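You operate a simulated robot arm through the tools that you are given. There is no shell and no other tool. Be economical: measure what you need, move in short steps, check, and stop when the job is done.

You are at the controls of a simulated robot arm. One attempt, no reset.

TASK
Take the blue screen cloth and put it on the white card sheet.

It is judged by the outcome, as a careful person would: the job done as asked, and still so three seconds after it is handed in. It fails if anything else is knocked over, pushed out of place, dropped, spilled or broken.

THE ROBOT
A 7-joint arm with a two-finger parallel gripper, fixed in place. Base frame: the origin is at the foot of the arm, x ahead of it, y to its left, z up; the work surface is at about z = 0. Readings come in cm, degrees, newtons and seconds.
With the tool pointing down near the work surface it reaches from about 24 to 62 cm from the base axis. Its first joint turns from -66.0 to 66.0 degrees. Payload 2.6 kg.
The TCP is the grasp point between the finger pads, 3 cm short of the fingertips. In the tool frame z runs along the fingers and y along their closing line. The gripper opens to 9.4 cm. The fingers are 2.8 cm wide and 1 cm thick; the gripper's body (5 by 9.6 cm) begins 5.5 cm behind the TCP.
Orientation is that of the tool frame in the base frame, as [roll, pitch, yaw] about the fixed x, y, z axes, in that order (R = Rz(yaw) Ry(pitch) Rx(roll)). With the fingers straight down and closing along the base's y, the tool's x points along the base's -x, its y along +y and its z along -z.

THE INTERFACE
- The arm moves only by the tool jog_arm. Its arguments are lists of equal length, an entry for each row: "travel": the shift along the tool's x, y, z in cm, a list of three; "twist": the turn about the tool's z in degrees; "gripper": the closure, from 0 (fully open) to 1 (shut). In form: {"travel": [[tx, ty, tz], ...], "twist": [twist, ...], "gripper": [gripper, ...]}. A call has 1 to 10 rows; each row shifts and turns the commanded pose from where the row before left it, along the tool's axes as they then stand. A row lasts 0.2 s, in which the tool goes at most 5 cm and 8.6 degrees; a call with a longer step from one row to the next is refused whole, and so is a gripper value outside its range. Where a pose cannot be reached the arm comes as near as it can. A force on the tool above 40 N (or 10 N above the force at the start of the call, whichever is more), or a blocked arm, ends the call early, and 0.2 s more pass. Each finger travels about 7.2 cm/s and halts on what it meets, pressing with about 36 N; the grip force reading is that of the motor and also rises with nothing between the fingers. The clock runs only during rows and for 0.2 s after the last one: add rows that do not move to give the fingers time. It gives the time, the measured TCP pose, the force on the tool (base axes), the opening and the grip force at its end, in the units of the frame above (readings bear some noise), and new pictures: "show" is both (left out), scene, wrist or none.
- Cameras (640 x 400 px; columns grow to the right, rows downward): "scene" is fixed at [3.86, 44.24, 54.96]; the picture's right is [-0.71, -0.70, 0.00], its down [-0.49, 0.50, -0.71] and it looks along [0.50, -0.51, -0.70] (base axes); focal length 356 px, centre (320, 200). "wrist" rides on the gripper at [-3.7, 0, -5.8] in the tool frame; the picture's right is [0.00, -1.00, 0.00], its down [0.97, 0.00, -0.24] and it looks along [0.24, 0.00, 0.97] (tool axes); focal length 218 px, centre (320, 200).
- point_at(camera, pixels): for up to 12 pixels [column, row] of the newest picture of that camera ("zoom" is the newest enlarged one), the place [x, y, z] in the base frame of the surface seen there, good to about 0.3 cm. No time passes.
- zoom(camera, box): a new picture of the part [left, top, right, bottom] of that camera's present view, enlarged. No time passes.
- hand_in(): hands the job in; it is judged then, once.

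Go step by step. Measure first, check grasps and placings, and put right what went wrong. The budget is 60 turns and 120 pictures, counting those below and the enlarged ones. Unless the task says otherwise, let go and move clear before handing in, and close with one line.

The tools are called after "Request:" as a command line: name --argument value ..., lists and objects as JSON in quotes. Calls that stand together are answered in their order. jog_arm: Moves the arm, as the interface text tells. Its arguments: {"type":"object","properties":{"travel":{"type":"array","items":{"type":"array","items":{"type":"number"}}},"twist":{"type":"array","items":{"type":"number"}},"gripper":{"type":"array","items":{"type":"number"}},"show":{"type":"string","enum":["both","scene","wrist","none"]}},"required":["travel","twist","gripper"]} The other tools are called the same way: point_at (camera, pixels) gives the place of the surface under pixels of a picture; zoom (camera, box) takes an enlarged picture of a part of a camera's view; hand_in () hands the job in.

At the start:

```text
time_s: 0.0
eef_pos: [27.26, 20.96, 26.41]
ee_rot: [-179.9, 0.0, -180.0]
ft_force: [0.9, 0.2, 0.6]
finger_gap: 9.42
grasp_force: 0.1
```

scene: 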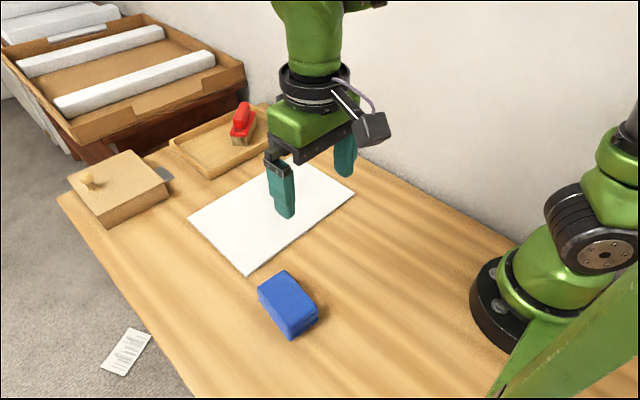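
wrist: 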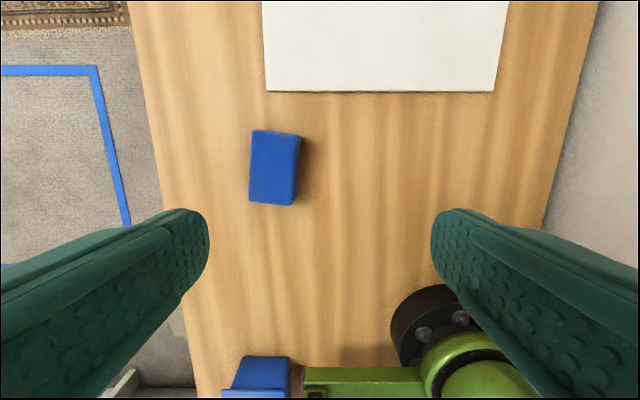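

The blue block shows at scene (288,303) and wrist (275,167), and there's a second blue item at wrist (260,375). I'll look closer at both and measure.

Request:
zoom --camera "wrist" --box '[200, 300, 440, 400]'

Request:
zoom --camera "scene" --box '[180, 150, 380, 350]'

Request:
point_at --camera "scene" --pixels '[[285, 272], [259, 291], [290, 337], [317, 316], [288, 300], [189, 217], [248, 271], [353, 194], [300, 160]]'

Request:
point_at --camera "wrist" --pixels '[[252, 131], [300, 137], [293, 204], [250, 200], [275, 167], [260, 375], [265, 92], [494, 92], [350, 150]]'

```text
2.67 times, centred on (320, 350) of wrist
```

zoom: 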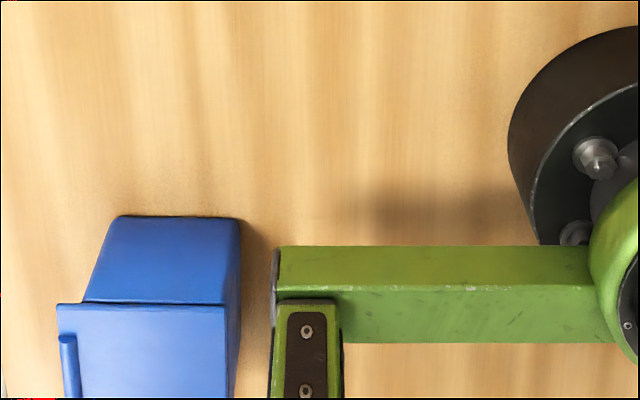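

```text
2.00 times, centred on (280, 250) of scene
```

zoom: 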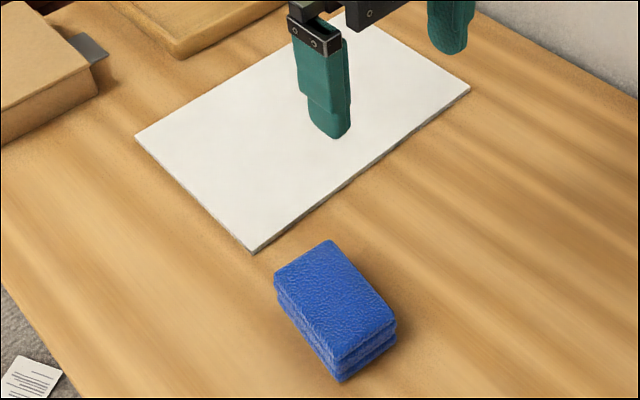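

```text
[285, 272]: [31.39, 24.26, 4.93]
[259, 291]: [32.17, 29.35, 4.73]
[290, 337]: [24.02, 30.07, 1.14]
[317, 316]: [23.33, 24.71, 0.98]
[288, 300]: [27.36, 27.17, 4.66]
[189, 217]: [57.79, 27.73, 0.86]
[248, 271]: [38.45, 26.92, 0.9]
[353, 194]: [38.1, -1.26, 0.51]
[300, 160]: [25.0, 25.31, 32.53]
```

```text
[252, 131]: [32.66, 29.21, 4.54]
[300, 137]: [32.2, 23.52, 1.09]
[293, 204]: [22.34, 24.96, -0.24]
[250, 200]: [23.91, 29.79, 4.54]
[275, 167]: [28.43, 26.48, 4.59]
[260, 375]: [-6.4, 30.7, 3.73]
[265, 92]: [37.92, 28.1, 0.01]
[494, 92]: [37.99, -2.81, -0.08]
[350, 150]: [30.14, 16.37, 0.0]
```

The folded blue cloth is a pack about x 23.5–32, y 24.3–29.5, z up to 4.6, turned about 4°. The item near the base is a box, so it isn't the target. The card spans x 38–58, y −2–28. I'll move over the cloth and partway down.

Request:
jog_arm --travel '[[-0.4, 3.0, 0], [-0.4, 3.0, 0], [0, 0, 4], [0, 0, 4], [0, 0, 4], [0, 0, 2], [0, 0, 0]]' --twist '[2, 2, 0, 0, 0, 0, 0]' --gripper '[0, 0, 0, 0, 0, 0, 0]'

```text
time_s: 1.6
eef_pos: [28.01, 26.94, 12.46]
ee_rot: [-179.9, -0.1, 176.1]
ft_force: [0.6, -0.3, -0.3]
finger_gap: 9.4
grasp_force: 0.1
```

scene: 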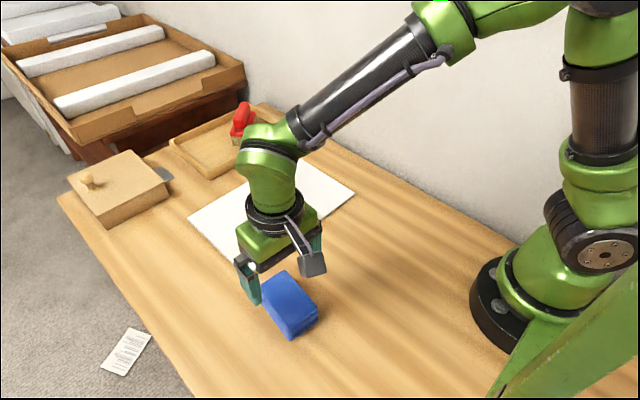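
wrist: 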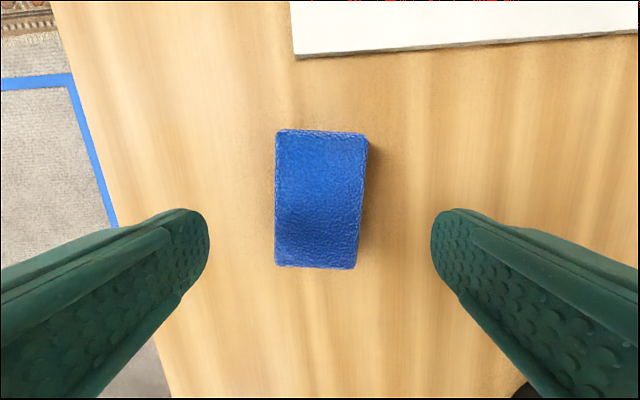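

The cloth is centred between the fingers (wrist (320,200)), so I'll go down and close.

Request:
jog_arm --travel '[[0, 0, 3], [0, 0, 3], [0, 0, 2], [0, 0, 0.7], [0, 0, 0], [0, 0, 0], [0, 0, 0], [0, 0, 0]]' --twist '[0, 0, 0, 0, 0, 0, 0, 0]' --gripper '[0, 0, 0, 0, 0, 1, 1, 1]'

```text
time_s: 3.4
eef_pos: [28.11, 26.82, 3.66]
ee_rot: [-180.0, 0.0, 176.0]
ft_force: [0.0, -0.8, 0.3]
finger_gap: 6.44
grasp_force: 36.0
```

scene: 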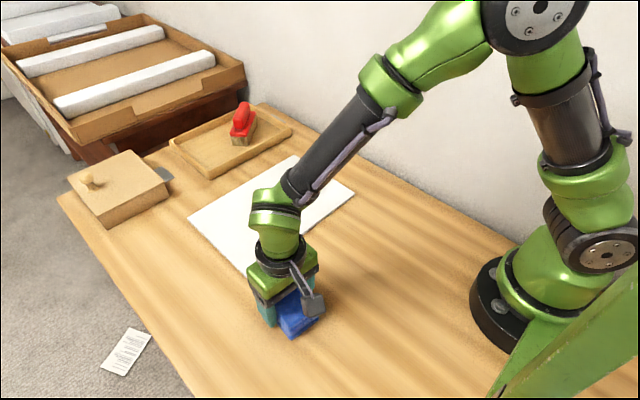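
wrist: 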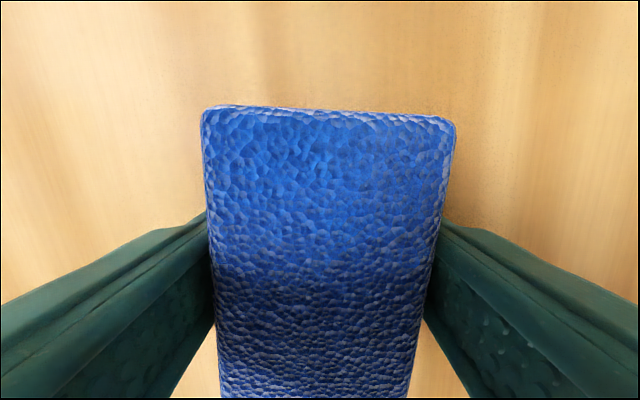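

The fingers stopped on the cloth at 6.44 cm with 36 N. I'll lift it and check the hold.

Request:
jog_arm --travel '[[0, 0, -1], [0, 0, -2], [0, 0, -2], [0, 0, -2], [0, 0, 0]]' --twist '[0, 0, 0, 0, 0]' --gripper '[1, 1, 1, 1, 1]'

```text
time_s: 4.6
eef_pos: [27.86, 26.83, 10.61]
ee_rot: [-180.0, 0.0, 176.0]
ft_force: [0.7, 0.1, -0.8]
finger_gap: 6.42
grasp_force: 35.9
```

scene: 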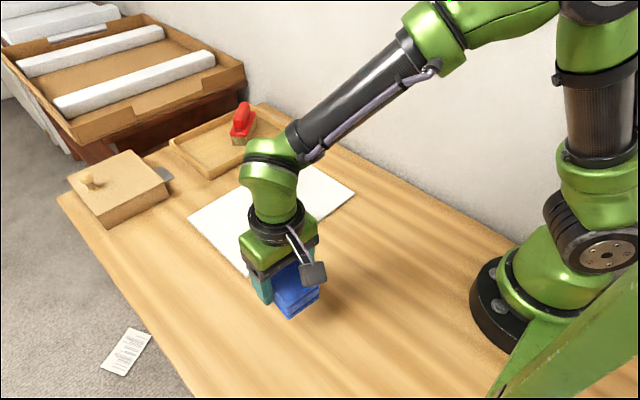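
wrist: 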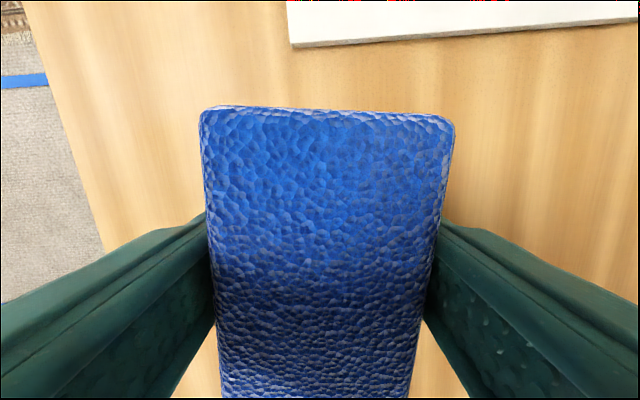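

The cloth came up with the gripper and is held firmly. I'll carry it over the middle of the card, around (48,13).

Request:
jog_arm --travel '[[-3.0, -1.8, 0], [-3.0, -1.8, 0], [-3.0, -1.8, 0], [-3.0, -1.8, 0], [-3.0, -1.8, 0], [-3.0, -1.8, 0], [-2.9, -1.77, 0], [0, 0, 0]]' --twist '[0, 0, 0, 0, 0, 0, 0, 0]' --gripper '[1, 1, 1, 1, 1, 1, 1, 1]'

```text
time_s: 6.4
eef_pos: [48.22, 12.68, 10.45]
ee_rot: [-180.0, 0.0, 176.0]
ft_force: [0.2, -1.0, -0.3]
finger_gap: 6.4
grasp_force: 36.2
```

scene: 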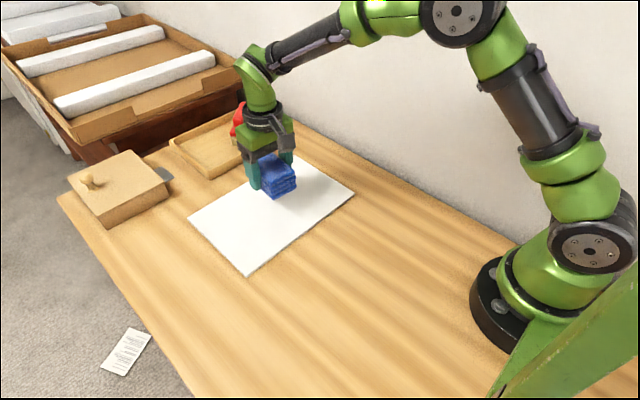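
wrist: 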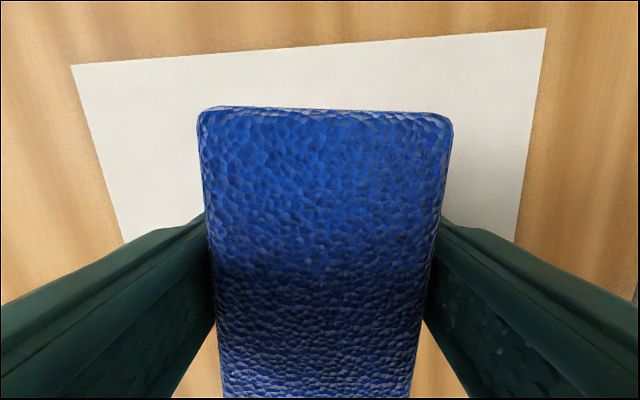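

The cloth is over the card. I'll measure the card's surface height before lowering.

Request:
point_at --camera "scene" --pixels '[[240, 230], [300, 210], [220, 215], [200, 250], [300, 260], [325, 190]]'

Request:
jog_arm --travel '[[0, 0, 2], [0, 0, 2], [0, 0, 1], [0, 0, 0.5], [0, 0, 0]]' --twist '[0, 0, 0, 0, 0]' --gripper '[1, 1, 1, 1, 1]'

```text
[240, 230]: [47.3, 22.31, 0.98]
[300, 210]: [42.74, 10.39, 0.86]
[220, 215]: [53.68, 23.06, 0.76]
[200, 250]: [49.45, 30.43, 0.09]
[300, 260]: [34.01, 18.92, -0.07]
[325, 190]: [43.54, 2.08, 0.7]
```

```text
time_s: 7.6
eef_pos: [48.09, 12.88, 5.02]
ee_rot: [-180.0, 0.0, 176.0]
ft_force: [0.3, -0.1, -0.2]
finger_gap: 6.38
grasp_force: 36.0
```

scene: 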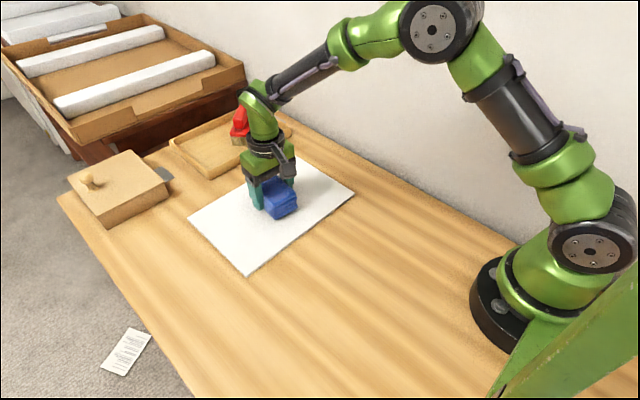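
wrist: 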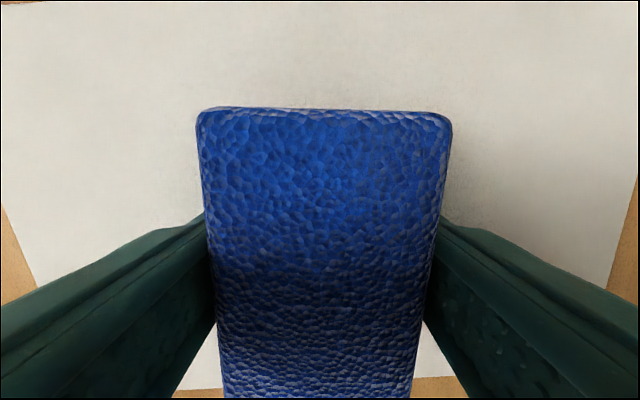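

The card top is at about z 0.8, so the cloth should touch near TCP z 4.45. No contact yet at 5.0, so I'll ease down.

Request:
jog_arm --travel '[[0, 0, 0.2], [0, 0, 0.15], [0, 0, 0.1], [0, 0, 0]]' --twist '[0, 0, 0, 0]' --gripper '[1, 1, 1, 1]' --show "none"

```text
time_s: 8.6
eef_pos: [48.22, 12.84, 4.77]
ee_rot: [-180.0, 0.0, 175.9]
ft_force: [0.1, -0.5, -0.6]
finger_gap: 6.35
grasp_force: 36.7
```

There's still no contact force at z 4.77, so I'll lower a bit more.

Request:
jog_arm --travel '[[0, 0, 0.15], [0, 0, 0.1], [0, 0, 0]]' --twist '[0, 0, 0]' --gripper '[1, 1, 1]'

Request:
zoom --camera "scene" --box '[220, 130, 340, 250]'

```text
time_s: 9.4
eef_pos: [48.22, 12.87, 4.44]
ee_rot: [180.0, 0.0, 175.9]
ft_force: [0.3, -0.2, -0.4]
finger_gap: 6.34
grasp_force: 35.7
```

scene: 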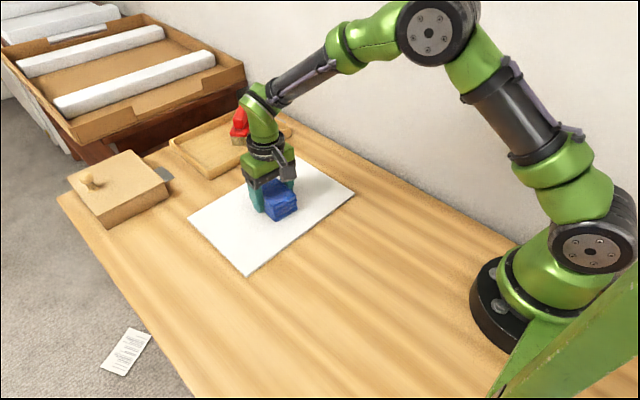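
wrist: 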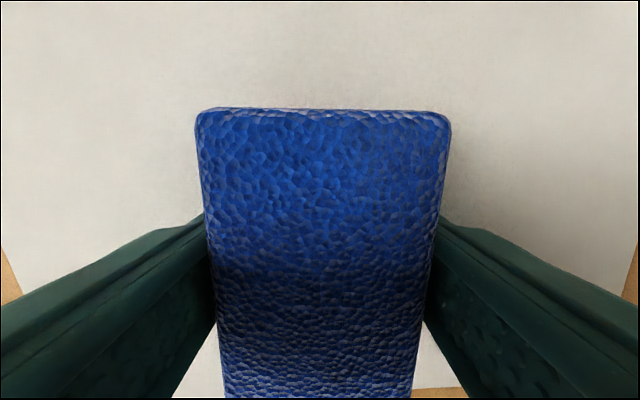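

```text
3.33 times, centred on (280, 190) of scene
```

zoom: 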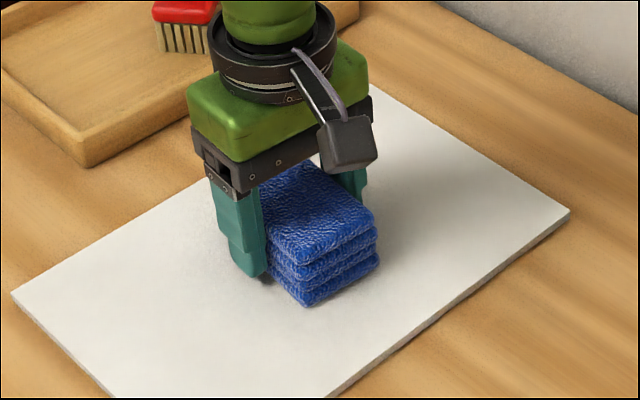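

The cloth is nearly down on the card and the fingertips still have about 0.6 cm. I'll feel down another 0.2 cm.

Request:
jog_arm --travel '[[0, 0, 0.1], [0, 0, 0.1], [0, 0, 0]]' --twist '[0, 0, 0]' --gripper '[1, 1, 1]' --show "none"

```text
time_s: 10.2
eef_pos: [48.23, 13.03, 4.4]
ee_rot: [-180.0, 0.1, 175.9]
ft_force: [-7.5, -3.2, 18.0]
finger_gap: 6.35
grasp_force: 36.1
```

Contact: 18 N upward at about z 4.4, so the cloth is resting on the card. I'll back off 0.1 cm to relieve the press, open, and rise.

Request:
jog_arm --travel '[[0, 0, -0.12], [0, 0, 0], [0, 0, 0], [0, 0, 0], [0, 0, 0], [0, 0, -2], [0, 0, -3], [0, 0, -4], [0, 0, -4], [0, 0, 0]]' --twist '[0, 0, 0, 0, 0, 0, 0, 0, 0, 0]' --gripper '[1, 0, 0, 0, 0, 0, 0, 0, 0, 0]'

Request:
zoom --camera "scene" --box '[180, 110, 370, 280]'

```text
time_s: 12.4
eef_pos: [47.98, 12.78, 17.27]
ee_rot: [179.9, 0.0, 176.0]
ft_force: [0.2, -0.3, -0.2]
finger_gap: 9.39
grasp_force: 0.0
```

scene: 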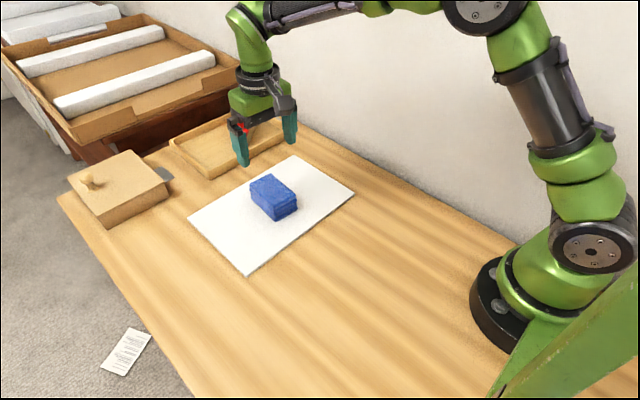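
wrist: 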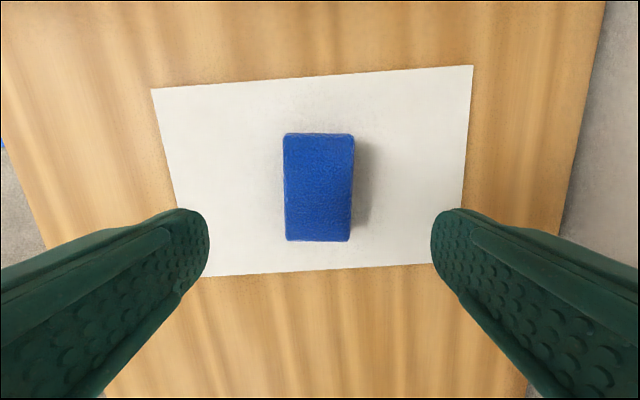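

```text
2.35 times, centred on (275, 195) of scene
```

zoom: 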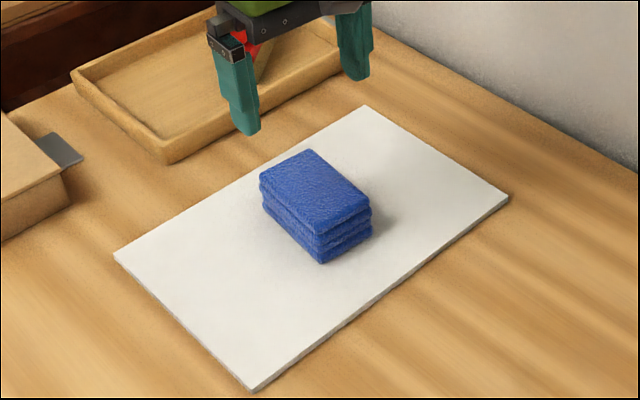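

The cloth lies flat and fully inside the card (wrist (320,187)). The card's corners haven't moved, the gripper is clear and nothing else was disturbed, so I'm handing in.

Request:
hand_in

```text
The job is handed in.
```

The blue screen cloth is resting flat near the middle of the white card sheet, released, with nothing else disturbed.
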